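You operate a simulated robot arm through the tools that you are given. There is no shell and no other tool. Be economical: measure what you need, move in short steps, check, and stop when the job is done.

Carry out the task below with a simulated two-armed robot. There is one attempt and no reset: what you move stays moved.

JOB
On the quilt, fold the towel in half, so that its two long edges meet.

The check looks at the end state, three seconds after you hand in, the way a careful person would. Anything else that was tipped, shoved, dropped, spilled or broken makes it a failure. Flat cloth is picked up by pressing the open fingertips on it (5 to 10 N) and closing them slowly along it; thin cloth reads only 2 to 8 mm in the jaws.

ROBOT AND FRAMES
Two 7-joint arms with two-finger parallel grippers on one trunk, on a base that drives. Base frame: it is fixed to the floor where the robot stands at the start and does not move with it; the origin is under the middle of the robot, x ahead of it, y to its left, z up. Units: mm, degrees, N and s.
The left shoulder is at the start at [70, 133, 1005], the right one opposite. Places, roughly: quilt [1200, 0, 700]. Payload 1.57 kg a hand.
Tool frame (each hand has its own): the origin (TCP) lies between the finger pads and is the grasp point; the fingertips stand 30 mm ahead of it; z points along the fingers, y is the line along which they close. Largest opening 80 mm; finger width 17, thickness 12; the body of the gripper, 40 by 82 mm, starts 80 mm behind the TCP.
Orientation is told as [roll, pitch, yaw] about the base's x, y, z axes, in that order, counted from this pose: with the fingers straight down and closing along the base's y, the tool's x points along the base's -x, its y along +y and its z along -z.

CONTROLS
- The arms move only by the tool jog_arm. It takes "left_series", "right_series" or both (then of equal length, played together; a hand with none holds still); each is a list of rows, each a list of 6 numbers: the shift along the base's x, y, z in m, then the turn, a rotation vector about the base's x, y, z in rad. In form: [[tx, ty, tz, wx, wy, wz], ...]. A call has 1 to 10 rows; each row shifts and turns the commanded pose from where the row before left it. "left_fingers" and "right_fingers" are, for a hand that has rows, the opening, from 0 (shut) to 1 (fully open), set as the call begins (left out, the last holds). A row lasts 0.2 s, in which the tool goes at most 50 mm and 8.6 degrees; a call with a longer step from one row to the next is refused whole, and so is a gripper value outside its range. A pose out of reach is approached as far as the arm can. The call stops where the force on the tool passes 40 N (or 10 N more than at its start, if that is more) or the arm is blocked; 0.2 s more then pass. The fingers move at their own pace (about 153 mm/s each) and stop on an object; they squeeze with about 35 N. The grip force told is the motor's: it shows also when the fingers shut on nothing. Time passes only in rows, and 0.2 s behind the last, so rows that do not move let the fingers close. It gives the time, the measured TCP pose, the force on the tool (base axes), the opening and the grip force at its end, in the units of the frame above (readings bear some noise), with the torque about the TCP (base axes, N m) and any sound that the robot's microphone picked up.
- Cameras (640 x 400 px; columns grow to the right, rows downward): "scene" is now at [128.7, -33.3, 1223.5]; the picture's right is [-0.40, -0.92, 0.00], its down [-0.62, 0.27, -0.74] and it looks along [0.68, -0.29, -0.67] (base axes); focal length 252 px, centre (320, 200). "left" rides on the left gripper at [72, 7, -122] in its tool frame; the picture's right is [-0.09, 1.00, 0.00], its down [-0.84, -0.08, -0.54] and it looks along [-0.54, -0.05, 0.84] (tool axes); focal length 238 px, centre (320, 200). "right" rides on the right gripper at [72, -7, -122] in its tool frame; the picture's right is [0.09, 1.00, 0.00], its down [-0.84, 0.08, -0.54] and it looks along [-0.54, 0.05, 0.84] (tool axes); focal length 238 px, centre (320, 200). There is no depth. A picture from a camera that has moved, and an enlarged one, comes with that camera's place and axes in the base frame and with its lens.
- snapshot(camera): a new picture of that camera. It takes no simulated time.
- lift_body(by): slides the trunk up (or, below 0, down) by that many mm; the arms and the scene camera ride with it, the base frame stays. It gives what a move gives, with no picture.
- drive_base(legs): drives the robot by 1 to 6 legs, each [ahead, left, turn to the left] in mm, mm and degrees, along the robot's own axes; the way and the turn of a leg run together, so that a leg with both is an arc; at most 1500 mm and 180 degrees a leg. The arms and the cameras ride along, it lands a little off, and it stops where it bumps. It gives what a move gives.
- head_to(pan, tilt): turns the head with the scene camera to pan (to the left, within 86 degrees either way) and tilt (down, from -29 to 69), counted from straight ahead of the robot. It gives what a move gives.
- close_up(camera, box): a new picture of the part [left, top, right, bottom] of that camera's present view, enlarged. It takes no simulated time.
- close_job(): hands the job in; it is judged then, once.

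Work in short steps. Places have to be worked out from the pictures, the camera data and where the tool is seen: move nearer, look again, correct. Check each grasp and each placing, and mend what went wrong. You have 120 turns and 88 pictures in all, those below and enlarged ones among them. Open the grippers and draw the arms clear of the work before you hand the job in, unless the task says otherwise; then end with one line.

The tools are called as name(argument=value, ...) on one line, values as JSON. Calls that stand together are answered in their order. jog_arm: Moves the arms, as the interface text tells. Its arguments: {"type":"object","properties":{"left_series":{"type":"array"},"left_fingers":{"type":"number"},"right_series":{"type":"array"},"right_fingers":{"type":"number"}},"required":[]} The other tools are called the same way: lift_body (by) slides the trunk up or down; drive_base (legs) drives the base; head_to (pan, tilt) turns the head that bears the scene camera; snapshot (camera) takes a picture; close_up (camera, box) takes an enlarged picture of a part of a camera's view; close_job () hands the job in.

At the start:

```text
t: 0.0
left_ee_pos: [534.5, 71.4, 856.8]
left_orientation: [0.0, 0.0, -0.1]
left_wrist_force: [-0.4, -0.5, 0.4]
left_torque: [0.03, 0.0, 0.0]
left_gripper_width: 79.6
left_grasp_force: 0.0
right_ee_pos: [461.5, -279.3, 951.3]
right_orientation: [0.0, -0.1, 0.0]
right_wrist_force: [-0.2, -0.3, -0.4]
right_torque: [-0.01, -0.01, 0.02]
right_gripper_width: 80.0
right_grasp_force: 0.0
trunk travel left (down, up): [-575.0, 365.0]
robot x, y, heading: [3.5, 0.7, 0.2]
head pan, tilt: [-23.4, 42.2]
```

scene: 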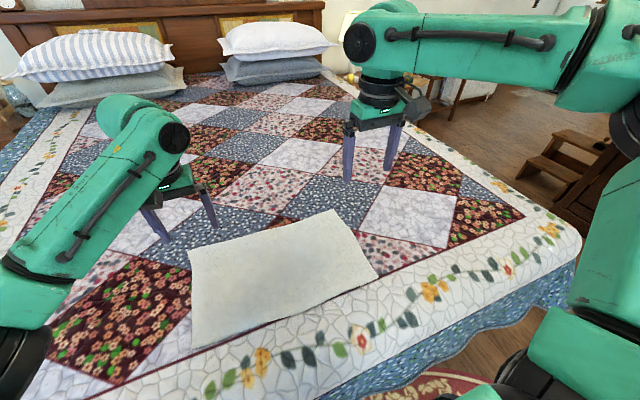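
right: 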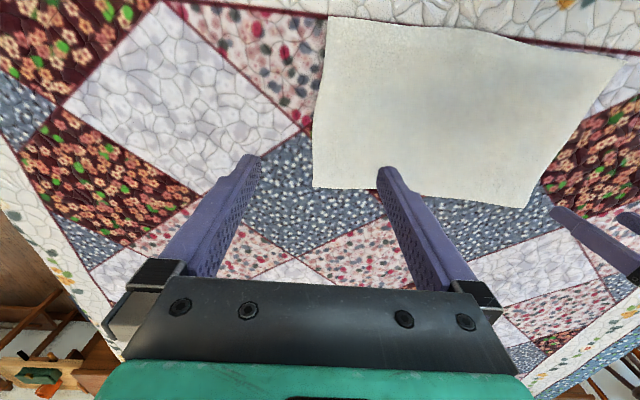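
left: 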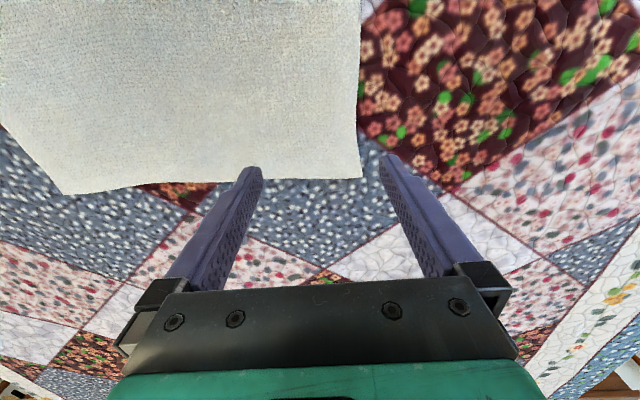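

Triangulating the scene and wrist views puts the quilt top at z≈695. The towel corners are at about (617,128), (608,-280), (359,-278) and (368,127), so its long edges run along y. I'll fold the near edge onto the far one, and first I bring both hands above the near corners.

jog_arm(left_series=[[-0.0323, 0.0057, -0.0193, 0, 0, 0], [-0.0323, 0.0057, -0.0193, 0, 0, 0], [-0.0323, 0.0057, -0.0193, 0, 0, 0], [-0.0323, 0.0057, -0.0193, 0, 0, 0], [-0.0323, 0.0057, -0.0193, 0, 0, 0]], right_series=[[-0.0189, 0.0059, -0.0382, 0, 0, 0], [-0.0189, 0.0059, -0.0382, 0, 0, 0], [-0.0189, 0.0059, -0.0382, 0, 0, 0], [-0.0189, 0.0059, -0.0382, 0, 0, 0], [-0.0189, 0.0059, -0.0382, 0, 0, 0]], left_fingers=0.35, right_fingers=0.35)

head_to(pan=0, tilt=55)

snapshot(camera="scene")

snapshot(camera="left")

snapshot(camera="right")

```text
t: 1.2
left_ee_pos: [373.4, 97.2, 759.6]
left_orientation: [-0.1, 0.0, 0.0]
left_wrist_force: [0.3, 0.5, -0.2]
left_torque: [0.05, -0.02, 0.05]
left_gripper_width: 27.8
left_grasp_force: 0.0
right_ee_pos: [365.5, -250.6, 757.6]
right_orientation: [0.1, -0.1, -0.1]
right_wrist_force: [-0.3, -0.5, 0.0]
right_torque: [-0.01, -0.02, -0.01]
right_gripper_width: 28.1
right_grasp_force: 0.1
trunk travel left (down, up): [-575.0, 365.0]
robot x, y, heading: [-2.4, -2.5, 0.2]
head pan, tilt: [-23.4, 42.2]
```

```text
t: 2.1
left_ee_pos: [374.3, 97.6, 759.6]
left_orientation: [-0.1, 0.0, 0.0]
left_wrist_force: [-0.3, 0.1, -0.2]
left_torque: [0.01, 0.0, 0.02]
left_gripper_width: 27.8
left_grasp_force: 0.0
right_ee_pos: [365.7, -251.4, 759.0]
right_orientation: [0.0, 0.1, 0.0]
right_wrist_force: [0.0, -0.3, 0.1]
right_torque: [0.0, 0.01, -0.01]
right_gripper_width: 27.9
right_grasp_force: 0.0
trunk travel left (down, up): [-575.0, 365.0]
robot x, y, heading: [-0.7, 2.6, 0.2]
head pan, tilt: [0.0, 55.0]
```

```text
84 pictures are left
camera scene: at [124.0, -0.2, 1206.1], right [0.0, -1.0, 0.0], down [-0.82, 0.0, -0.57], along [0.57, 0.0, -0.82], focal length 252 px, centre (320, 200)
```

scene: 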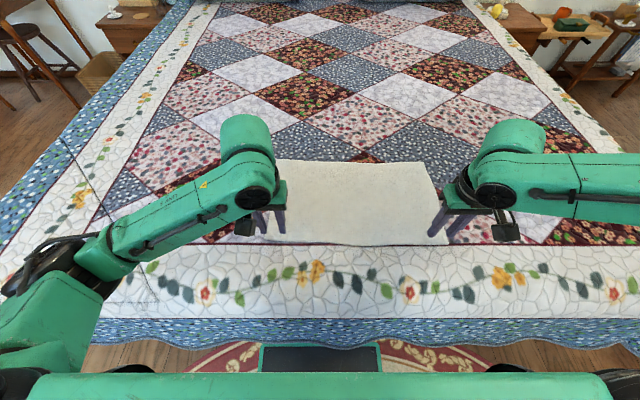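

```text
83 pictures are left
camera left: at [303.5, 104.7, 881.9], right [0.09, 1.0, 0.0], down [0.84, -0.08, 0.54], along [0.54, -0.05, -0.84], focal length 238 px, centre (320, 200)
```

left: 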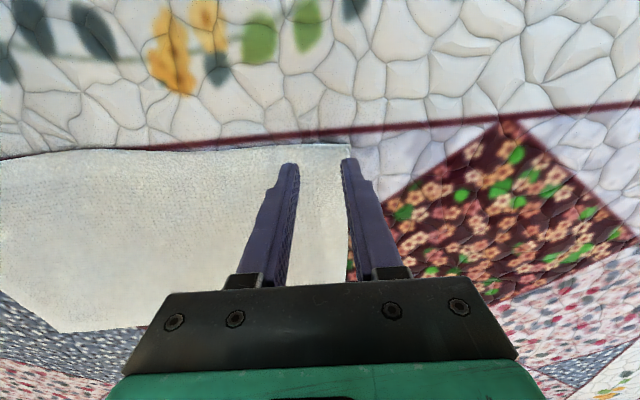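

```text
82 pictures are left
camera right: at [293.6, -257.5, 881.6], right [-0.09, 1.0, 0.0], down [0.84, 0.08, 0.54], along [0.54, 0.05, -0.84], focal length 238 px, centre (320, 200)
```

right: 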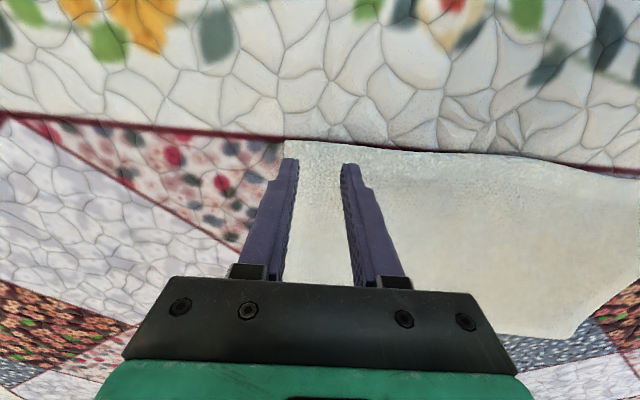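

The near edge is at x≈371 on the left (corner y≈123) and x≈360 on the right (corner y≈-280). I shift both hands a little inward and go down until just above contact.

jog_arm(left_series=[[0.005, -0.007, -0.013, 0, 0, 0], [0, 0, -0.013, 0, 0, 0], [0, 0, -0.004, 0, 0, 0]], right_series=[[0.003, 0.006, -0.013, 0, 0, 0], [0, 0, -0.013, 0, 0, 0], [0, 0, -0.004, 0, 0, 0]])

```text
t: 2.9
left_ee_pos: [377.4, 91.3, 732.8]
left_orientation: [-0.1, -0.5, 0.0]
left_wrist_force: [6.1, -2.1, 12.1]
left_torque: [-0.08, -0.18, 0.0]
left_gripper_width: 28.1
left_grasp_force: 0.1
right_ee_pos: [369.7, -243.6, 733.4]
right_orientation: [-0.1, -0.6, 0.1]
right_wrist_force: [-0.4, -4.7, 29.5]
right_torque: [-0.09, 0.05, -0.07]
right_gripper_width: 27.7
right_grasp_force: 0.0
trunk travel left (down, up): [-575.0, 365.0]
robot x, y, heading: [-1.2, -0.6, 0.1]
head pan, tilt: [0.0, 55.0]
```

Contact is at TCP z≈733. The left presses 12 N and the right nearly 30 N, so I back off slightly to get 5-10 N.

jog_arm(left_series=[[0, 0, 0.0005, 0, 0, 0], [0, 0, 0, 0, 0, 0]], right_series=[[0, 0, 0.002, 0, 0, 0], [0, 0, 0, 0, 0, 0]])

```text
t: 3.5
left_ee_pos: [378.2, 92.7, 733.5]
left_orientation: [-0.2, -0.4, 0.0]
left_wrist_force: [7.3, -7.6, 18.2]
left_torque: [-0.28, -0.23, 0.02]
left_gripper_width: 28.3
left_grasp_force: 0.0
right_ee_pos: [369.3, -243.1, 732.9]
right_orientation: [0.1, -0.4, 0.1]
right_wrist_force: [6.2, -1.8, 32.3]
right_torque: [-0.09, -0.15, -0.07]
right_gripper_width: 28.0
right_grasp_force: 0.0
trunk travel left (down, up): [-575.0, 365.0]
robot x, y, heading: [0.2, -0.0, 0.0]
head pan, tilt: [0.0, 55.0]
```

Still too heavy, so I raise both commands a bit more.

jog_arm(left_series=[[0, 0, 0.001, 0, 0, 0], [0, 0, 0, 0, 0, 0]], right_series=[[0, 0, 0.0025, 0, 0, 0], [0, 0, 0, 0, 0, 0]])

```text
t: 4.1
left_ee_pos: [377.3, 92.9, 733.9]
left_orientation: [-0.1, -0.3, 0.0]
left_wrist_force: [4.8, -8.8, 27.2]
left_torque: [-0.41, -0.17, 0.04]
left_gripper_width: 28.1
left_grasp_force: 0.1
right_ee_pos: [368.5, -243.2, 733.3]
right_orientation: [0.1, 0.0, 0.0]
right_wrist_force: [9.1, 1.0, 17.9]
right_torque: [0.02, -0.34, -0.01]
right_gripper_width: 28.0
right_grasp_force: 0.0
trunk travel left (down, up): [-575.0, 365.0]
robot x, y, heading: [-0.3, 0.5, 0.0]
head pan, tilt: [0.0, 55.0]
```

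jog_arm(left_series=[[0, 0, 0.0022, 0, 0, 0], [0, 0, 0, 0, 0, 0], [0, 0, 0, 0, 0, 0]], right_series=[[0, 0, 0.001, 0, 0, 0], [0, 0, 0, 0, 0, 0], [0, 0, 0, 0, 0, 0]])

```text
t: 4.9
left_ee_pos: [376.8, 93.7, 732.2]
left_orientation: [-0.1, 0.1, 0.0]
left_wrist_force: [5.2, -9.2, 18.1]
left_torque: [-0.38, -0.12, 0.05]
left_gripper_width: 28.5
left_grasp_force: 0.5
right_ee_pos: [369.5, -244.6, 733.9]
right_orientation: [0.1, 0.1, 0.1]
right_wrist_force: [5.3, 4.2, 10.4]
right_torque: [0.1, -0.16, 0.0]
right_gripper_width: 27.9
right_grasp_force: 0.0
trunk travel left (down, up): [-575.0, 365.0]
robot x, y, heading: [3.1, 2.4, 0.1]
head pan, tilt: [0.0, 55.0]
```

The right is now at about 10 N. The left needs slightly less, so I ease it, then close both slowly in small finger steps.

jog_arm(left_series=[[0, -0.001, 0.0013, 0, 0, 0], [0, 0, 0, 0, 0, 0]], right_series=[[0, 0, 0, 0, 0, 0], [0, 0, 0, 0, 0, 0]], left_fingers=0.28, right_fingers=0.28)

jog_arm(left_series=[[0, 0, 0, 0, 0, 0], [0, 0, 0, 0, 0, 0]], right_series=[[0, 0, 0, 0, 0, 0], [0, 0, 0, 0, 0, 0]], left_fingers=0.2, right_fingers=0.2)

close_up(camera="left", box=[200, 80, 440, 230])

close_up(camera="right", box=[200, 80, 440, 230])

```text
t: 5.5
left_ee_pos: [376.4, 93.4, 733.4]
left_orientation: [0.2, 0.0, 0.1]
left_wrist_force: [-1.2, 3.9, 12.8]
left_torque: [0.02, -0.04, 0.0]
left_gripper_width: 19.8
left_grasp_force: 0.1
right_ee_pos: [367.4, -242.8, 733.0]
right_orientation: [-0.2, -0.1, -0.1]
right_wrist_force: [-0.3, -3.0, 7.2]
right_torque: [-0.1, 0.01, 0.02]
right_gripper_width: 23.0
right_grasp_force: 0.5
trunk travel left (down, up): [-575.0, 365.0]
robot x, y, heading: [-5.8, 1.1, 0.1]
head pan, tilt: [0.0, 55.0]
```

```text
t: 6.1
left_ee_pos: [376.3, 92.6, 734.3]
left_orientation: [0.0, 0.0, 0.0]
left_wrist_force: [-1.4, -0.6, 8.1]
left_torque: [-0.06, 0.03, 0.02]
left_gripper_width: 15.8
left_grasp_force: 0.1
right_ee_pos: [368.8, -242.2, 734.2]
right_orientation: [0.0, 0.0, 0.0]
right_wrist_force: [-2.4, 3.3, 6.6]
right_torque: [0.06, 0.03, -0.02]
right_gripper_width: 16.7
right_grasp_force: 0.9
trunk travel left (down, up): [-575.0, 365.0]
robot x, y, heading: [-2.7, -0.4, -0.0]
head pan, tilt: [0.0, 55.0]
```

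```text
2.67 times, centred on (320, 155) of left
camera zoom: at [305.4, 100.0, 855.7], right [0.09, 1.0, 0.0], down [0.84, -0.08, 0.54], along [0.54, -0.05, -0.84], focal length 636 px, centre (320, 320)
```

zoom: 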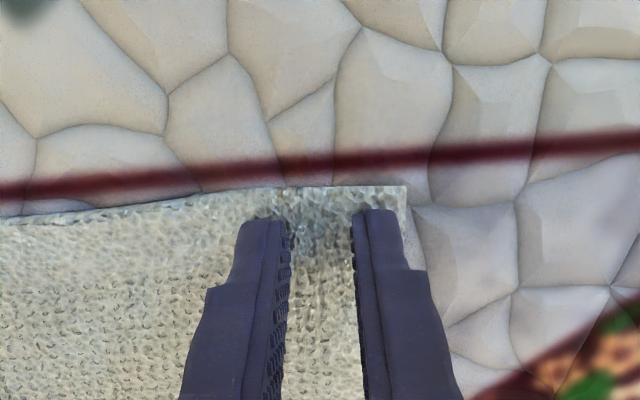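

```text
2.67 times, centred on (320, 155) of right
camera zoom: at [295.3, -249.3, 856.4], right [-0.09, 1.0, 0.0], down [0.84, 0.08, 0.54], along [0.54, 0.05, -0.84], focal length 636 px, centre (320, 320)
```

zoom: 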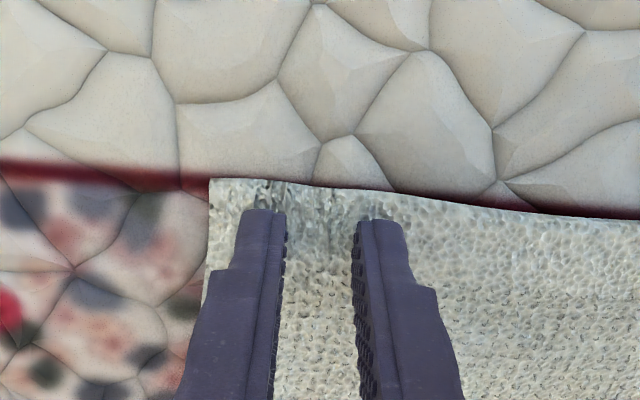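

A small ridge is rising between the fingers on both sides, so I keep closing in steps.

jog_arm(left_series=[[0, 0, 0, 0, 0, 0], [0, 0, 0, 0, 0, 0]], right_series=[[0, 0, 0, 0, 0, 0], [0, 0, 0, 0, 0, 0]], left_fingers=0.12, right_fingers=0.12)

jog_arm(left_series=[[0, 0, 0, 0, 0, 0], [0, 0, 0, 0, 0, 0], [0, 0, 0, 0, 0, 0]], right_series=[[0, 0, 0, 0, 0, 0], [0, 0, 0, 0, 0, 0], [0, 0, 0, 0, 0, 0]], left_fingers=0, right_fingers=0)

close_up(camera="left", box=[200, 80, 440, 230])

close_up(camera="right", box=[200, 80, 440, 230])

```text
t: 6.7
left_ee_pos: [376.9, 92.3, 733.7]
left_orientation: [0.0, -0.1, 0.0]
left_wrist_force: [-1.1, -0.1, 7.5]
left_torque: [0.05, 0.01, 0.02]
left_gripper_width: 4.3
left_grasp_force: 0.1
right_ee_pos: [368.8, -243.3, 734.4]
right_orientation: [0.1, -0.1, -0.1]
right_wrist_force: [-3.0, -0.4, 5.1]
right_torque: [-0.04, 0.08, 0.01]
right_gripper_width: 9.1
right_grasp_force: 0.1
trunk travel left (down, up): [-575.0, 365.0]
robot x, y, heading: [-1.3, 0.5, -0.0]
head pan, tilt: [0.0, 55.0]
```

```text
t: 7.5
left_ee_pos: [377.0, 92.3, 733.1]
left_orientation: [0.0, -0.2, 0.0]
left_wrist_force: [-1.4, 0.8, 6.8]
left_torque: [0.04, 0.06, 0.0]
left_gripper_width: 0.0
left_grasp_force: 21.4
right_ee_pos: [367.7, -243.7, 735.0]
right_orientation: [0.1, -0.1, 0.1]
right_wrist_force: [-0.1, -0.1, 3.7]
right_torque: [-0.04, 0.04, 0.02]
right_gripper_width: 0.0
right_grasp_force: 21.4
trunk travel left (down, up): [-575.0, 365.0]
robot x, y, heading: [0.3, -0.7, -0.3]
head pan, tilt: [0.0, 55.0]
```

```text
2.67 times, centred on (320, 155) of left
camera zoom: at [306.1, 100.0, 855.7], right [0.09, 1.0, 0.0], down [0.84, -0.08, 0.54], along [0.54, -0.05, -0.84], focal length 636 px, centre (320, 320)
```

zoom: 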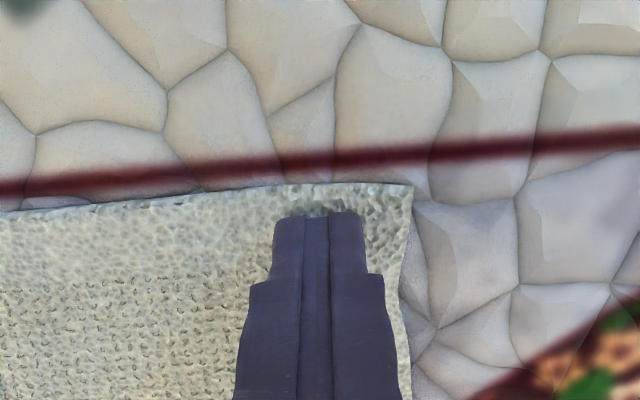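

```text
2.67 times, centred on (320, 155) of right
camera zoom: at [296.4, -249.6, 856.4], right [-0.09, 1.0, 0.0], down [0.84, 0.08, 0.54], along [0.54, 0.05, -0.84], focal length 636 px, centre (320, 320)
```

zoom: 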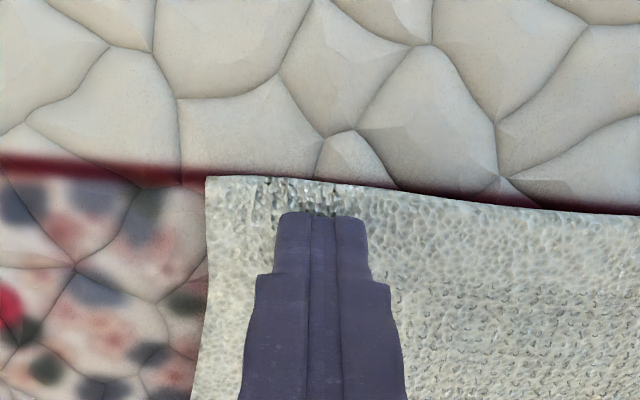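

Both closed on nothing (0.0 mm), because the press eased off while closing. I'll lift, open wider to about 48 mm, move slightly inward and press around 10 N.

jog_arm(left_series=[[0, 0, 0.01, 0, 0, 0], [0, -0.006, 0, 0, 0, 0]], right_series=[[0, 0, 0.01, 0, 0, 0], [0, 0.004, 0, 0, 0, 0]])

jog_arm(left_series=[[0, 0, 0, 0, 0, 0], [0, 0, -0.006, 0, 0, 0], [0, 0, -0.005, 0, 0, 0], [0, 0, 0, 0, 0, 0], [0, 0, 0, 0, 0, 0]], right_series=[[0, 0, 0, 0, 0, 0], [0, 0, -0.006, 0, 0, 0], [0, 0, -0.005, 0, 0, 0], [0, 0, 0, 0, 0, 0], [0, 0, 0, 0, 0, 0]], left_fingers=0.6, right_fingers=0.6)

```text
t: 8.1
left_ee_pos: [376.8, 85.7, 743.9]
left_orientation: [0.0, 0.1, 0.0]
left_wrist_force: [-0.9, -0.2, -0.4]
left_torque: [-0.03, -0.02, -0.03]
left_gripper_width: 0.0
left_grasp_force: 21.3
right_ee_pos: [370.6, -240.4, 743.4]
right_orientation: [-0.1, -0.1, 0.0]
right_wrist_force: [-0.6, 0.5, 0.1]
right_torque: [0.0, -0.01, 0.01]
right_gripper_width: 0.1
right_grasp_force: 20.7
trunk travel left (down, up): [-575.0, 365.0]
robot x, y, heading: [-0.6, -1.3, -0.1]
head pan, tilt: [0.0, 55.0]
```

```text
t: 9.3
left_ee_pos: [377.1, 84.6, 732.3]
left_orientation: [0.0, -0.2, 0.1]
left_wrist_force: [5.5, 4.7, 15.5]
left_torque: [-0.04, -0.18, 0.13]
left_gripper_width: 47.7
left_grasp_force: 0.1
right_ee_pos: [369.1, -240.6, 734.1]
right_orientation: [0.0, 0.0, 0.0]
right_wrist_force: [1.4, -3.9, 7.7]
right_torque: [-0.1, -0.08, -0.02]
right_gripper_width: 47.7
right_grasp_force: 0.0
trunk travel left (down, up): [-575.0, 365.0]
robot x, y, heading: [3.9, -0.3, -0.3]
head pan, tilt: [0.0, 55.0]
```

Left presses 15 N and right 8 N, which is about right. I close in small steps and press the right a little more.

jog_arm(left_series=[[0, 0, 0, 0, 0, 0], [0, 0, 0, 0, 0, 0]], right_series=[[0, 0, -0.0006, 0, 0, 0], [0, 0, 0, 0, 0, 0]], left_fingers=0.5, right_fingers=0.5)

jog_arm(left_series=[[0, 0, 0, 0, 0, 0], [0, 0, 0, 0, 0, 0]], right_series=[[0, 0, 0, 0, 0, 0], [0, 0, 0, 0, 0, 0]], left_fingers=0.4, right_fingers=0.4)

jog_arm(left_series=[[0, 0, 0, 0, 0, 0], [0, 0, 0, 0, 0, 0]], right_series=[[0, 0, 0, 0, 0, 0], [0, 0, 0, 0, 0, 0]], left_fingers=0.3, right_fingers=0.3)

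close_up(camera="left", box=[200, 80, 440, 230])

close_up(camera="right", box=[200, 80, 440, 230])

```text
t: 9.9
left_ee_pos: [375.5, 85.2, 733.2]
left_orientation: [0.0, -0.1, -0.1]
left_wrist_force: [0.2, -0.7, 18.8]
left_torque: [-0.23, -0.01, -0.01]
left_gripper_width: 35.6
left_grasp_force: 0.0
right_ee_pos: [368.7, -239.4, 732.8]
right_orientation: [0.1, -0.2, 0.1]
right_wrist_force: [2.5, 4.1, 7.1]
right_torque: [0.17, -0.1, -0.06]
right_gripper_width: 41.1
right_grasp_force: 0.3
trunk travel left (down, up): [-575.0, 365.0]
robot x, y, heading: [-2.1, -1.8, 0.1]
head pan, tilt: [0.0, 55.0]
```

```text
t: 10.5
left_ee_pos: [375.8, 84.0, 732.2]
left_orientation: [0.0, -0.3, 0.0]
left_wrist_force: [2.0, -4.6, 17.2]
left_torque: [-0.28, -0.06, 0.02]
left_gripper_width: 31.9
left_grasp_force: 0.0
right_ee_pos: [368.2, -239.4, 732.4]
right_orientation: [0.0, -0.2, 0.1]
right_wrist_force: [-0.3, 0.3, 10.1]
right_torque: [0.01, 0.02, -0.03]
right_gripper_width: 28.7
right_grasp_force: 0.2
trunk travel left (down, up): [-575.0, 365.0]
robot x, y, heading: [-0.3, 0.6, 0.1]
head pan, tilt: [0.0, 55.0]
```

```text
t: 11.1
left_ee_pos: [375.6, 85.5, 732.5]
left_orientation: [0.0, -0.1, -0.2]
left_wrist_force: [-1.1, -0.9, 18.6]
left_torque: [-0.11, 0.06, -0.03]
left_gripper_width: 19.9
left_grasp_force: 0.1
right_ee_pos: [367.4, -239.4, 734.1]
right_orientation: [0.0, -0.2, 0.0]
right_wrist_force: [0.8, 2.9, 7.2]
right_torque: [0.08, -0.02, 0.01]
right_gripper_width: 24.4
right_grasp_force: 0.1
trunk travel left (down, up): [-575.0, 365.0]
robot x, y, heading: [-4.2, 2.3, 0.2]
head pan, tilt: [0.0, 55.0]
```

```text
2.67 times, centred on (320, 155) of left
camera zoom: at [304.0, 92.8, 854.8], right [0.09, 1.0, 0.0], down [0.84, -0.08, 0.54], along [0.54, -0.05, -0.84], focal length 636 px, centre (320, 320)
```

zoom: 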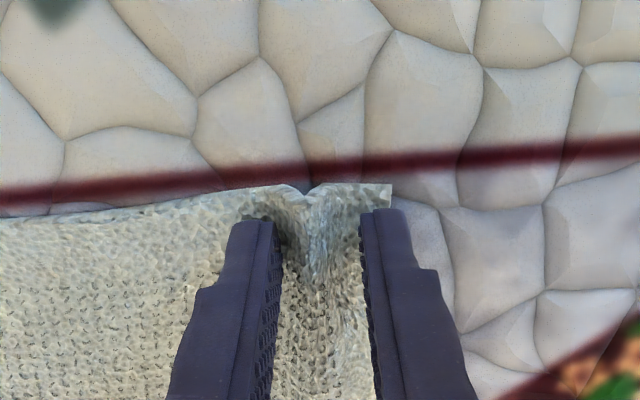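

```text
2.67 times, centred on (320, 155) of right
camera zoom: at [295.5, -246.1, 856.0], right [-0.09, 1.0, 0.0], down [0.84, 0.08, 0.54], along [0.54, 0.05, -0.84], focal length 636 px, centre (320, 320)
```

zoom: 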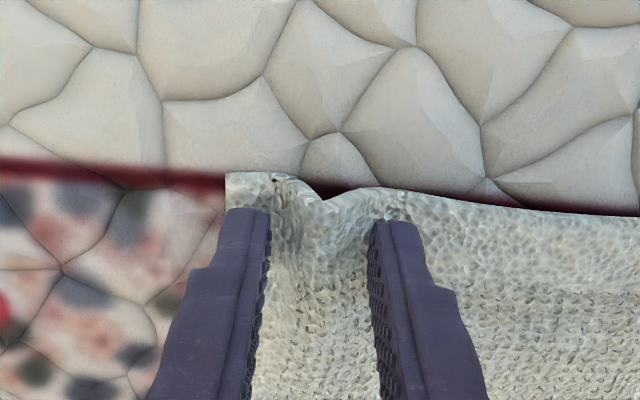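

Clear ridges are standing between both pairs of fingers now, so I keep closing.

jog_arm(left_series=[[0, 0, 0, 0, 0, 0], [0, 0, 0, 0, 0, 0]], right_series=[[0, 0, -0.0008, 0, 0, 0], [0, 0, 0, 0, 0, 0]], left_fingers=0.2, right_fingers=0.2)

jog_arm(left_series=[[0, 0, 0, 0, 0, 0], [0, 0, 0, 0, 0, 0]], right_series=[[0, 0, 0, 0, 0, 0], [0, 0, 0, 0, 0, 0]], left_fingers=0.1, right_fingers=0.1)

jog_arm(left_series=[[0, 0, 0, 0, 0, 0], [0, 0, 0, 0, 0, 0], [0, 0, 0, 0, 0, 0]], right_series=[[0, 0, 0, 0, 0, 0], [0, 0, 0, 0, 0, 0], [0, 0, 0, 0, 0, 0]], left_fingers=0, right_fingers=0)

close_up(camera="left", box=[200, 80, 440, 230])

close_up(camera="right", box=[200, 80, 440, 230])

```text
t: 11.7
left_ee_pos: [374.8, 84.1, 733.0]
left_orientation: [-0.1, -0.1, 0.0]
left_wrist_force: [-0.3, -6.4, 15.2]
left_torque: [-0.28, 0.02, -0.05]
left_gripper_width: 16.2
left_grasp_force: 0.0
right_ee_pos: [368.7, -237.9, 733.2]
right_orientation: [0.0, -0.1, 0.0]
right_wrist_force: [-0.3, 5.8, 11.9]
right_torque: [0.22, -0.02, 0.06]
right_gripper_width: 16.5
right_grasp_force: 0.5
trunk travel left (down, up): [-575.0, 365.0]
robot x, y, heading: [-1.3, 1.2, 0.1]
head pan, tilt: [0.0, 55.0]
```

```text
t: 12.3
left_ee_pos: [373.9, 85.8, 732.2]
left_orientation: [0.0, -0.2, -0.1]
left_wrist_force: [-1.5, -11.0, 15.4]
left_torque: [-0.54, 0.04, 0.02]
left_gripper_width: 12.3
left_grasp_force: 2.2
right_ee_pos: [369.5, -238.2, 732.8]
right_orientation: [0.0, -0.2, 0.1]
right_wrist_force: [0.1, 8.2, 13.8]
right_torque: [0.39, -0.02, 0.05]
right_gripper_width: 13.2
right_grasp_force: 3.3
trunk travel left (down, up): [-575.0, 365.0]
robot x, y, heading: [0.0, -2.7, -0.1]
head pan, tilt: [0.0, 55.0]
```

```text
t: 13.1
left_ee_pos: [375.1, 84.0, 733.9]
left_orientation: [-0.3, -0.2, -0.1]
left_wrist_force: [-0.6, -22.9, 13.6]
left_torque: [-0.71, 0.03, 0.02]
left_gripper_width: 5.1
left_grasp_force: 25.4
right_ee_pos: [368.3, -238.5, 732.9]
right_orientation: [0.2, -0.2, 0.1]
right_wrist_force: [-0.7, 22.2, 11.8]
right_torque: [0.73, -0.01, 0.12]
right_gripper_width: 4.8
right_grasp_force: 25.9
trunk travel left (down, up): [-575.0, 365.0]
robot x, y, heading: [2.9, 2.8, -0.1]
head pan, tilt: [0.0, 55.0]
```

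```text
2.67 times, centred on (320, 155) of left
camera zoom: at [303.8, 92.2, 854.9], right [0.09, 1.0, -0.01], down [0.83, -0.08, 0.55], along [0.54, -0.06, -0.84], focal length 636 px, centre (320, 320)
```

zoom: 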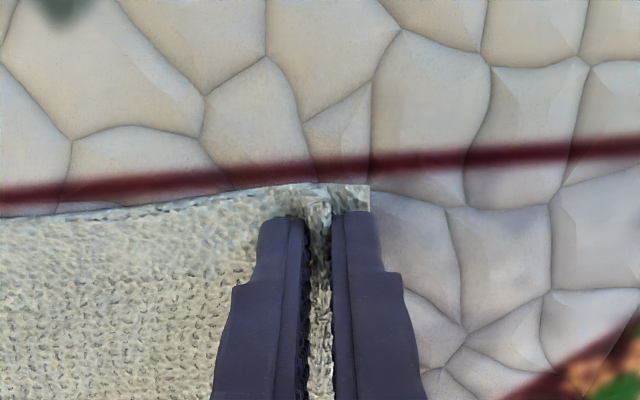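

```text
2.67 times, centred on (320, 155) of right
camera zoom: at [295.6, -244.5, 855.5], right [-0.09, 1.0, 0.0], down [0.83, 0.08, 0.55], along [0.54, 0.05, -0.84], focal length 636 px, centre (320, 320)
```

zoom: 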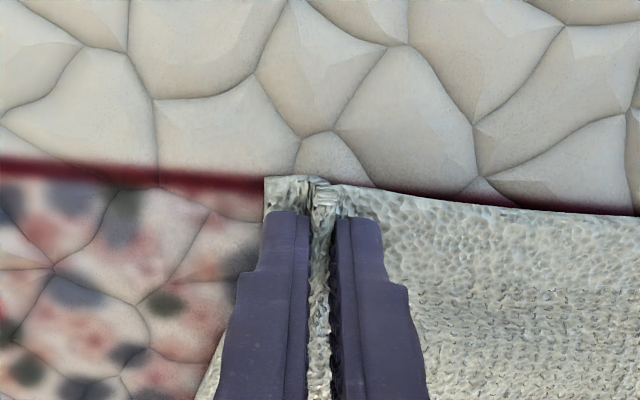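

Both hands hold cloth (5.1 and 4.8 mm). The inner cloth kept its place and the outer corners were drawn in about 25 mm. I lift along the first half of a fold arc.

jog_arm(left_series=[[0.0014, 0, 0.0156, 0, 0, 0], [0.0041, 0, 0.0153, 0, 0, 0], [0.0067, 0, 0.0145, 0, 0, 0], [0.0091, 0, 0.0134, 0, 0, 0], [0.0113, 0, 0.0119, 0, 0, 0], [0.0132, 0, 0.0102, 0, 0, 0], [0.0149, 0, 0.0082, 0, 0, 0], [0.0161, 0, 0.006, 0, 0, 0], [0.0169, 0, 0.0037, 0, 0, 0], [0.0174, 0, 0.0012, 0, 0, 0]], right_series=[[0.0014, 0, 0.0156, 0, 0, 0], [0.0041, 0, 0.0153, 0, 0, 0], [0.0067, 0, 0.0145, 0, 0, 0], [0.0091, 0, 0.0134, 0, 0, 0], [0.0113, 0, 0.0119, 0, 0, 0], [0.0132, 0, 0.0102, 0, 0, 0], [0.0149, 0, 0.0082, 0, 0, 0], [0.0161, 0, 0.006, 0, 0, 0], [0.0169, 0, 0.0037, 0, 0, 0], [0.0174, 0, 0.0012, 0, 0, 0]])

snapshot(camera="scene")

snapshot(camera="right")

```text
t: 15.3
left_ee_pos: [490.7, 86.7, 831.3]
left_orientation: [-0.2, 0.1, -0.1]
left_wrist_force: [-0.6, -25.8, -0.8]
left_torque: [-0.8, 0.03, 0.03]
left_gripper_width: 4.9
left_grasp_force: 25.2
right_ee_pos: [481.0, -238.9, 830.8]
right_orientation: [0.1, 0.0, 0.1]
right_wrist_force: [-0.2, 25.6, -0.2]
right_torque: [0.79, 0.04, 0.15]
right_gripper_width: 5.1
right_grasp_force: 25.5
trunk travel left (down, up): [-575.0, 365.0]
robot x, y, heading: [-3.7, -0.0, -0.0]
head pan, tilt: [0.0, 55.0]
```

```text
73 pictures are left
camera scene: at [125.4, -0.2, 1205.9], right [0.0, -1.0, 0.0], down [-0.82, 0.0, -0.57], along [0.57, 0.0, -0.82], focal length 252 px, centre (320, 200)
```

scene: 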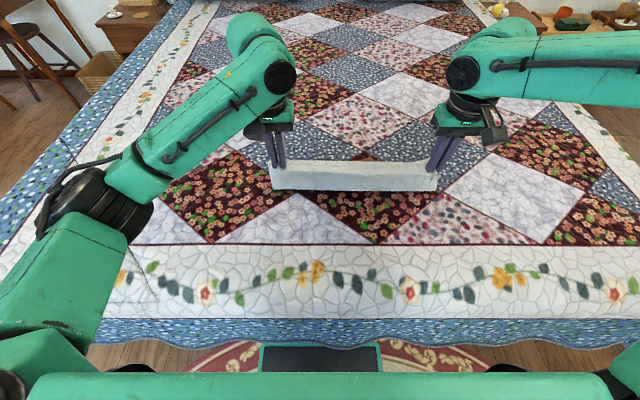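

```text
72 pictures are left
camera right: at [408.8, -245.3, 953.9], right [-0.09, 1.0, 0.0], down [0.84, 0.08, 0.54], along [0.54, 0.05, -0.84], focal length 238 px, centre (320, 200)
```

right: 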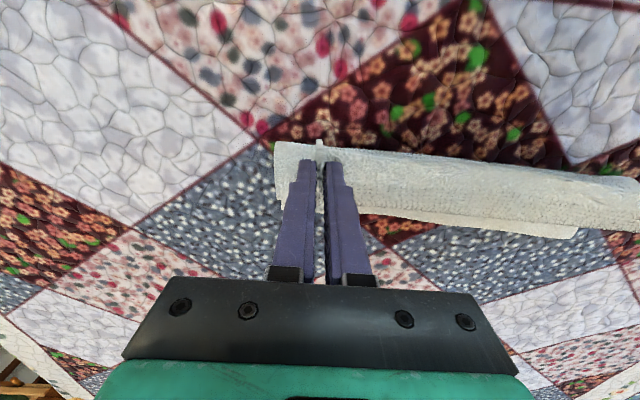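

The near half hangs from the hands and the far half appears to stay put, with its edge at roughly x≈602-615. I continue over the arc and stop a little above the landing to look.

jog_arm(left_series=[[0.016, -0.0003, -0.0012, 0, 0, 0], [0.0155, -0.0003, -0.0035, 0, 0, 0], [0.0148, -0.0003, -0.0057, 0, 0, 0], [0.0137, -0.0003, -0.0078, 0, 0, 0], [0.0121, -0.0003, -0.0097, 0, 0, 0], [0.0104, 0, -0.0113, 0, 0, 0], [0.0084, 0, -0.0127, 0, 0, 0], [0.0062, 0, -0.0138, 0, 0, 0]], right_series=[[0.016, 0.0003, -0.0012, 0, 0, 0], [0.0155, 0.0003, -0.0035, 0, 0, 0], [0.0148, 0.0003, -0.0057, 0, 0, 0], [0.0137, 0.0003, -0.0078, 0, 0, 0], [0.0121, 0.0003, -0.0097, 0, 0, 0], [0.0104, 0, -0.0113, 0, 0, 0], [0.0084, 0, -0.0127, 0, 0, 0], [0.0062, 0, -0.0138, 0, 0, 0]])

snapshot(camera="right")

snapshot(camera="left")

close_up(camera="scene", box=[220, 80, 500, 255])

```text
t: 17.1
left_ee_pos: [583.9, 82.6, 766.6]
left_orientation: [-0.4, 0.2, -0.4]
left_wrist_force: [-2.1, -29.4, 0.6]
left_torque: [-0.89, 0.11, -0.02]
left_gripper_width: 5.2
left_grasp_force: 25.1
right_ee_pos: [553.9, -244.8, 773.2]
right_orientation: [0.3, -0.2, 0.2]
right_wrist_force: [3.0, 29.0, -0.4]
right_torque: [0.9, -0.07, 0.12]
right_gripper_width: 5.1
right_grasp_force: 25.2
right hand out of reach, approached as far as the arm can: row 6, 7, 8
trunk travel left (down, up): [-575.0, 365.0]
robot x, y, heading: [-3.0, -1.3, 0.1]
head pan, tilt: [0.0, 55.0]
```

```text
71 pictures are left
camera right: at [481.0, -250.7, 895.2], right [-0.09, 1.0, 0.01], down [0.84, 0.08, 0.54], along [0.54, 0.06, -0.84], focal length 238 px, centre (320, 200)
```

right: 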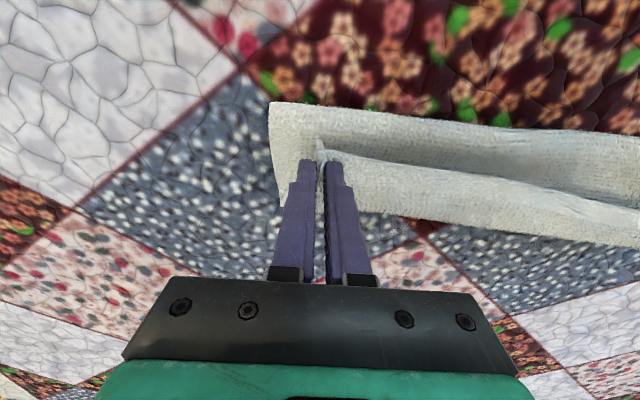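

```text
70 pictures are left
camera left: at [515.3, 90.6, 888.8], right [0.1, 1.0, -0.01], down [0.84, -0.08, 0.54], along [0.54, -0.06, -0.84], focal length 238 px, centre (320, 200)
```

left: 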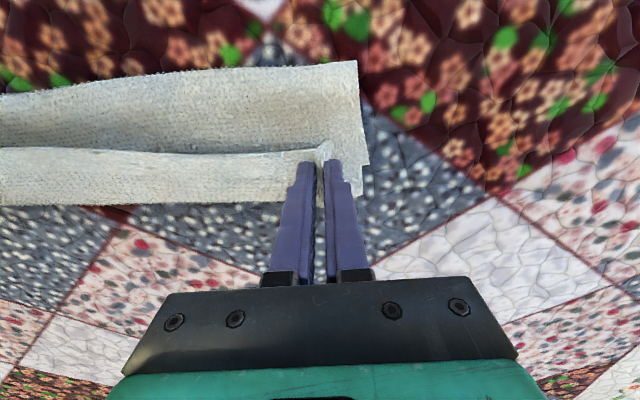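

```text
2.29 times, centred on (360, 168) of scene
camera zoom: at [124.7, -0.5, 1206.0], right [0.0, -1.0, 0.0], down [-0.82, 0.0, -0.57], along [0.57, 0.0, -0.82], focal length 576 px, centre (229, 274)
```

zoom: 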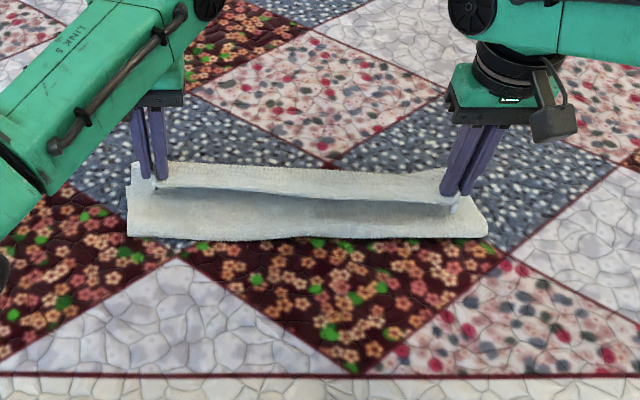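

The right hand ran out of reach at x≈554, while the far edge is at x≈615-625. I raise both hands 40 mm, then lower the trunk by 80 mm to gain horizontal reach at the same height.

jog_arm(left_series=[[-0.005, 0, 0.02, 0, 0, 0], [-0.005, 0, 0.02, 0, 0, 0]], right_series=[[-0.01, 0, 0.015, 0, 0, 0], [-0.01, 0, 0.02, 0, 0, 0]])

lift_body(by=-45)

```text
t: 17.7
left_ee_pos: [575.5, 81.0, 806.8]
left_orientation: [-0.4, 0.1, -0.2]
left_wrist_force: [-4.0, -27.9, 0.2]
left_torque: [-0.86, 0.07, -0.02]
left_gripper_width: 4.9
left_grasp_force: 25.6
right_ee_pos: [534.2, -242.9, 809.1]
right_orientation: [0.3, -0.2, 0.0]
right_wrist_force: [2.8, 27.6, 1.3]
right_torque: [0.88, -0.09, 0.13]
right_gripper_width: 5.3
right_grasp_force: 24.9
trunk travel left (down, up): [-575.0, 365.0]
robot x, y, heading: [-2.3, -1.1, -0.0]
head pan, tilt: [0.0, 55.0]
```

```text
t: 18.6
left_ee_pos: [574.7, 80.9, 762.5]
left_orientation: [-0.2, 0.2, -0.2]
left_wrist_force: [-3.1, -28.2, 0.4]
left_torque: [-0.87, 0.09, -0.03]
left_gripper_width: 5.4
left_grasp_force: 25.7
right_ee_pos: [534.2, -242.0, 762.5]
right_orientation: [0.2, -0.1, 0.1]
right_wrist_force: [3.3, 27.3, -0.1]
right_torque: [0.86, -0.1, 0.12]
right_gripper_width: 5.3
right_grasp_force: 25.3
trunk travel left (down, up): [-530.0, 410.0]
robot x, y, heading: [0.6, -3.1, -0.1]
head pan, tilt: [0.0, 55.0]
```

Both hands are at z≈762. I extend forward, the right by 50 mm and the left by 17 mm, while tilting the fingers about 15° forward to save reach.

jog_arm(left_series=[[0.0035, 0, 0, 0, -0.052, 0], [0.0035, 0, 0, 0, -0.052, 0], [0.0035, 0, 0, 0, -0.052, 0], [0.0035, 0, 0, 0, -0.052, 0], [0.0035, 0, 0, 0, -0.052, 0]], right_series=[[0.01, 0, 0, 0, -0.052, 0], [0.01, 0, 0, 0, -0.052, 0], [0.01, 0, 0, 0, -0.052, 0], [0.01, 0, 0, 0, -0.052, 0], [0.01, 0, 0, 0, -0.052, 0]])

```text
t: 19.8
left_ee_pos: [592.6, 82.5, 760.7]
left_orientation: [-0.2, -14.8, -0.2]
left_wrist_force: [-1.2, -24.9, -0.4]
left_torque: [-0.78, 0.03, -0.21]
left_gripper_width: 5.3
left_grasp_force: 24.2
right_ee_pos: [584.9, -241.8, 762.3]
right_orientation: [0.1, -14.9, 0.1]
right_wrist_force: [-0.3, 24.9, -0.8]
right_torque: [0.73, 0.02, 0.34]
right_gripper_width: 4.9
right_grasp_force: 25.1
trunk travel left (down, up): [-530.0, 410.0]
robot x, y, heading: [0.3, -0.3, -0.0]
head pan, tilt: [0.0, 55.0]
```

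Reached the target. I lower 21 mm to just above the lower layer and look.

jog_arm(left_series=[[0, 0, -0.01, 0, 0, 0], [0, 0, -0.01, 0, 0, 0], [0, 0, 0, 0, 0, 0]], right_series=[[0, 0, -0.01, 0, 0, 0], [0, 0, -0.011, 0, 0, 0], [0, 0, 0, 0, 0, 0]])

snapshot(camera="right")

snapshot(camera="left")

close_up(camera="scene", box=[220, 80, 500, 255])

```text
t: 20.6
left_ee_pos: [592.5, 82.3, 742.5]
left_orientation: [-0.3, -14.9, -0.1]
left_wrist_force: [0.0, -28.1, 0.5]
left_torque: [-0.84, -0.02, -0.21]
left_gripper_width: 5.0
left_grasp_force: 25.7
right_ee_pos: [583.0, -241.3, 742.4]
right_orientation: [0.1, -15.1, 0.0]
right_wrist_force: [-0.6, 26.2, 4.2]
right_torque: [0.8, 0.03, 0.32]
right_gripper_width: 5.1
right_grasp_force: 25.5
trunk travel left (down, up): [-530.0, 410.0]
robot x, y, heading: [-2.4, 1.6, -0.3]
head pan, tilt: [0.0, 55.0]
```

```text
68 pictures are left
camera right: at [481.4, -248.4, 842.2], right [-0.09, 1.0, -0.02], down [0.67, 0.08, 0.74], along [0.74, 0.05, -0.67], focal length 238 px, centre (320, 200)
```

right: 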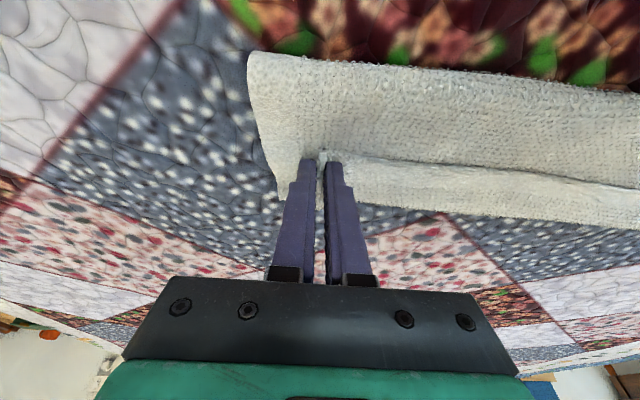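

```text
67 pictures are left
camera left: at [492.9, 91.4, 842.6], right [0.09, 1.0, 0.02], down [0.67, -0.08, 0.74], along [0.74, -0.06, -0.67], focal length 238 px, centre (320, 200)
```

left: 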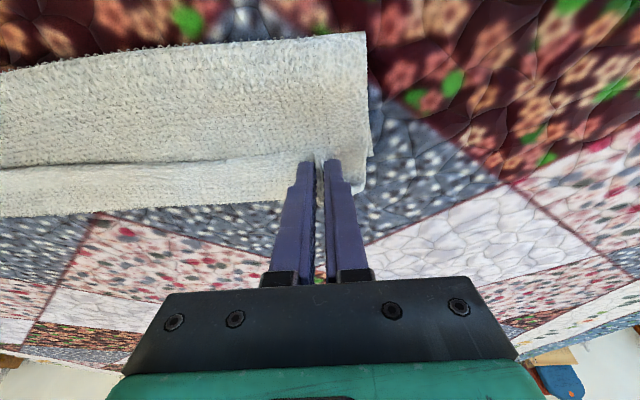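

```text
2.29 times, centred on (360, 168) of scene
camera zoom: at [123.0, 0.2, 1161.2], right [0.0, -1.0, 0.0], down [-0.82, 0.0, -0.57], along [0.57, 0.0, -0.82], focal length 576 px, centre (229, 274)
```

zoom: 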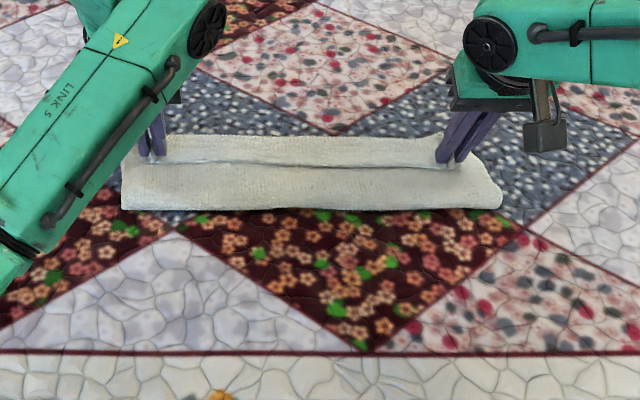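

The hands are nearly down, but the lower layer's far edge has slid to about x≈640 and the upper edge is at roughly 580-600. I'll lift slightly, tilt 12° more and advance about 28 mm so the edges meet.

jog_arm(left_series=[[0.003, 0, 0.008, 0, -0.05, 0], [0.006, 0, 0.004, 0, -0.05, 0], [0.006, 0, 0, 0, -0.05, 0], [0.006, 0, 0, 0, -0.05, 0], [0.006, 0, 0, 0, 0, 0]], right_series=[[0.006, 0, 0.008, 0, -0.05, 0], [0.007, 0, 0.004, 0, -0.05, 0], [0.007, 0, 0, 0, -0.05, 0], [0.007, 0, 0, 0, -0.05, 0], [0.007, 0, 0, 0, 0, 0]])

snapshot(camera="right")

snapshot(camera="left")

close_up(camera="scene", box=[220, 80, 500, 255])

```text
t: 21.8
left_ee_pos: [619.8, 81.0, 754.2]
left_orientation: [-0.2, -26.2, -0.2]
left_wrist_force: [0.6, -25.1, -0.8]
left_torque: [-0.71, 0.02, -0.31]
left_gripper_width: 4.9
left_grasp_force: 25.6
right_ee_pos: [618.7, -243.1, 752.7]
right_orientation: [0.3, -26.4, 0.0]
right_wrist_force: [-0.8, 25.9, 0.8]
right_torque: [0.69, 0.02, 0.46]
right_gripper_width: 5.1
right_grasp_force: 25.6
trunk travel left (down, up): [-530.0, 410.0]
robot x, y, heading: [-3.1, 0.6, -0.1]
head pan, tilt: [0.0, 55.0]
```

```text
65 pictures are left
camera right: at [499.7, -249.7, 831.0], right [-0.09, 1.0, -0.04], down [0.51, 0.08, 0.86], along [0.86, 0.05, -0.51], focal length 238 px, centre (320, 200)
```

right: 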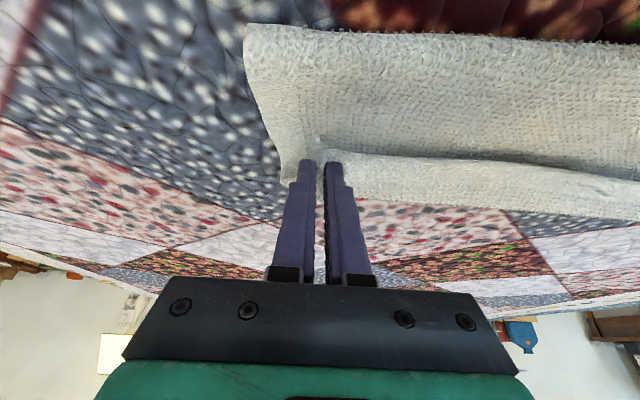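

```text
64 pictures are left
camera left: at [503.3, 89.7, 832.4], right [0.09, 1.0, 0.04], down [0.51, -0.08, 0.86], along [0.85, -0.05, -0.52], focal length 238 px, centre (320, 200)
```

left: 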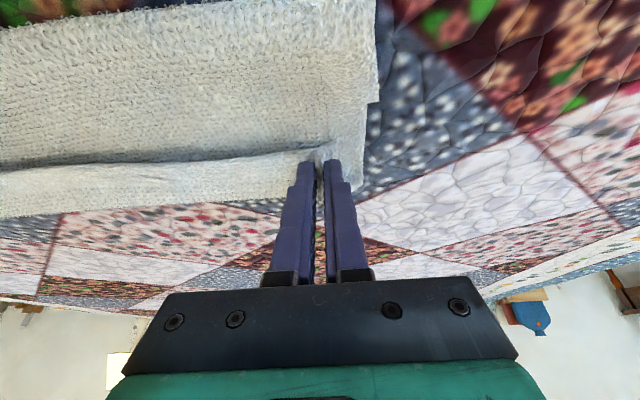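

```text
2.29 times, centred on (360, 168) of scene
camera zoom: at [124.8, -0.1, 1160.9], right [0.0, -1.0, 0.0], down [-0.82, 0.0, -0.57], along [0.57, 0.0, -0.82], focal length 576 px, centre (229, 274)
```

zoom: 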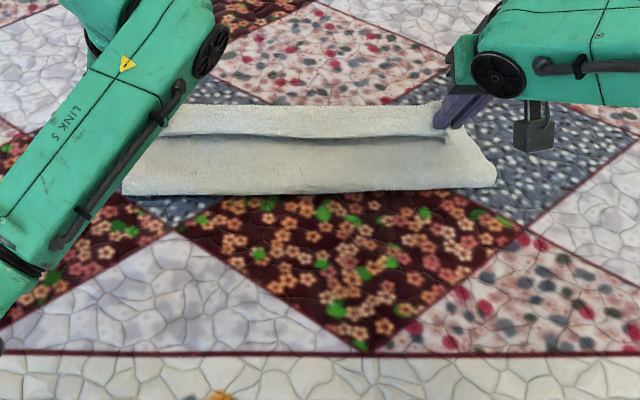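

The towel seems to be sliding along with the hands, so I zoom in to understand the layers before going further.

close_up(camera="scene", box=[340, 110, 452, 180])

close_up(camera="right", box=[230, 100, 470, 250])

close_up(camera="left", box=[200, 80, 440, 230])

```text
5.71 times, centred on (396, 145) of scene
camera zoom: at [124.8, -0.1, 1160.9], right [0.0, -1.0, 0.0], down [-0.82, 0.0, -0.57], along [0.57, 0.0, -0.82], focal length 1441 px, centre (-114, 514)
```

zoom: 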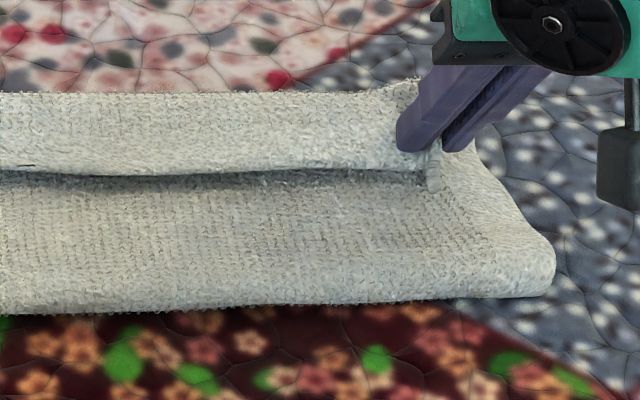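

```text
2.67 times, centred on (350, 175) of right
camera zoom: at [499.7, -249.7, 831.0], right [-0.09, 1.0, -0.04], down [0.51, 0.08, 0.86], along [0.86, 0.05, -0.51], focal length 636 px, centre (240, 267)
```

zoom: 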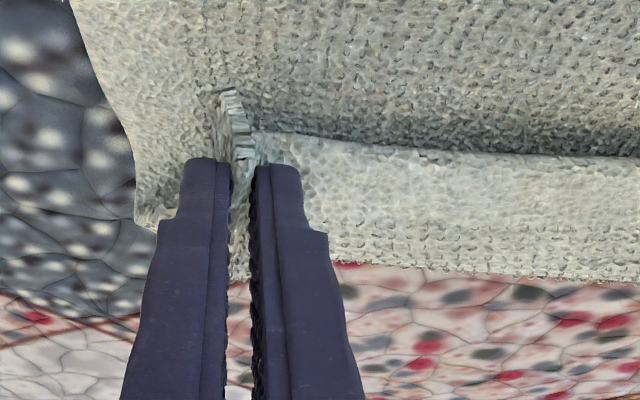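

```text
2.67 times, centred on (320, 155) of left
camera zoom: at [503.3, 89.7, 832.4], right [0.09, 1.0, 0.04], down [0.51, -0.08, 0.86], along [0.85, -0.05, -0.52], focal length 636 px, centre (320, 320)
```

zoom: 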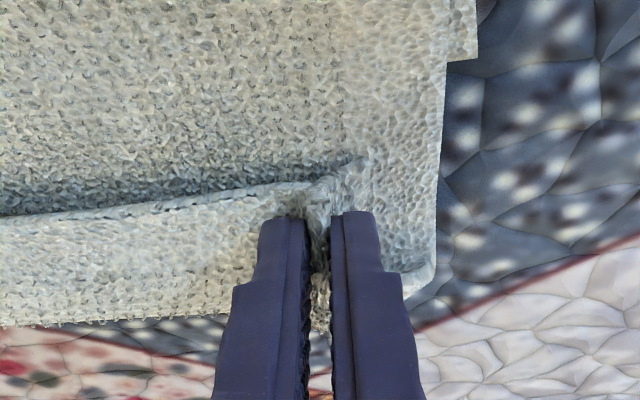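

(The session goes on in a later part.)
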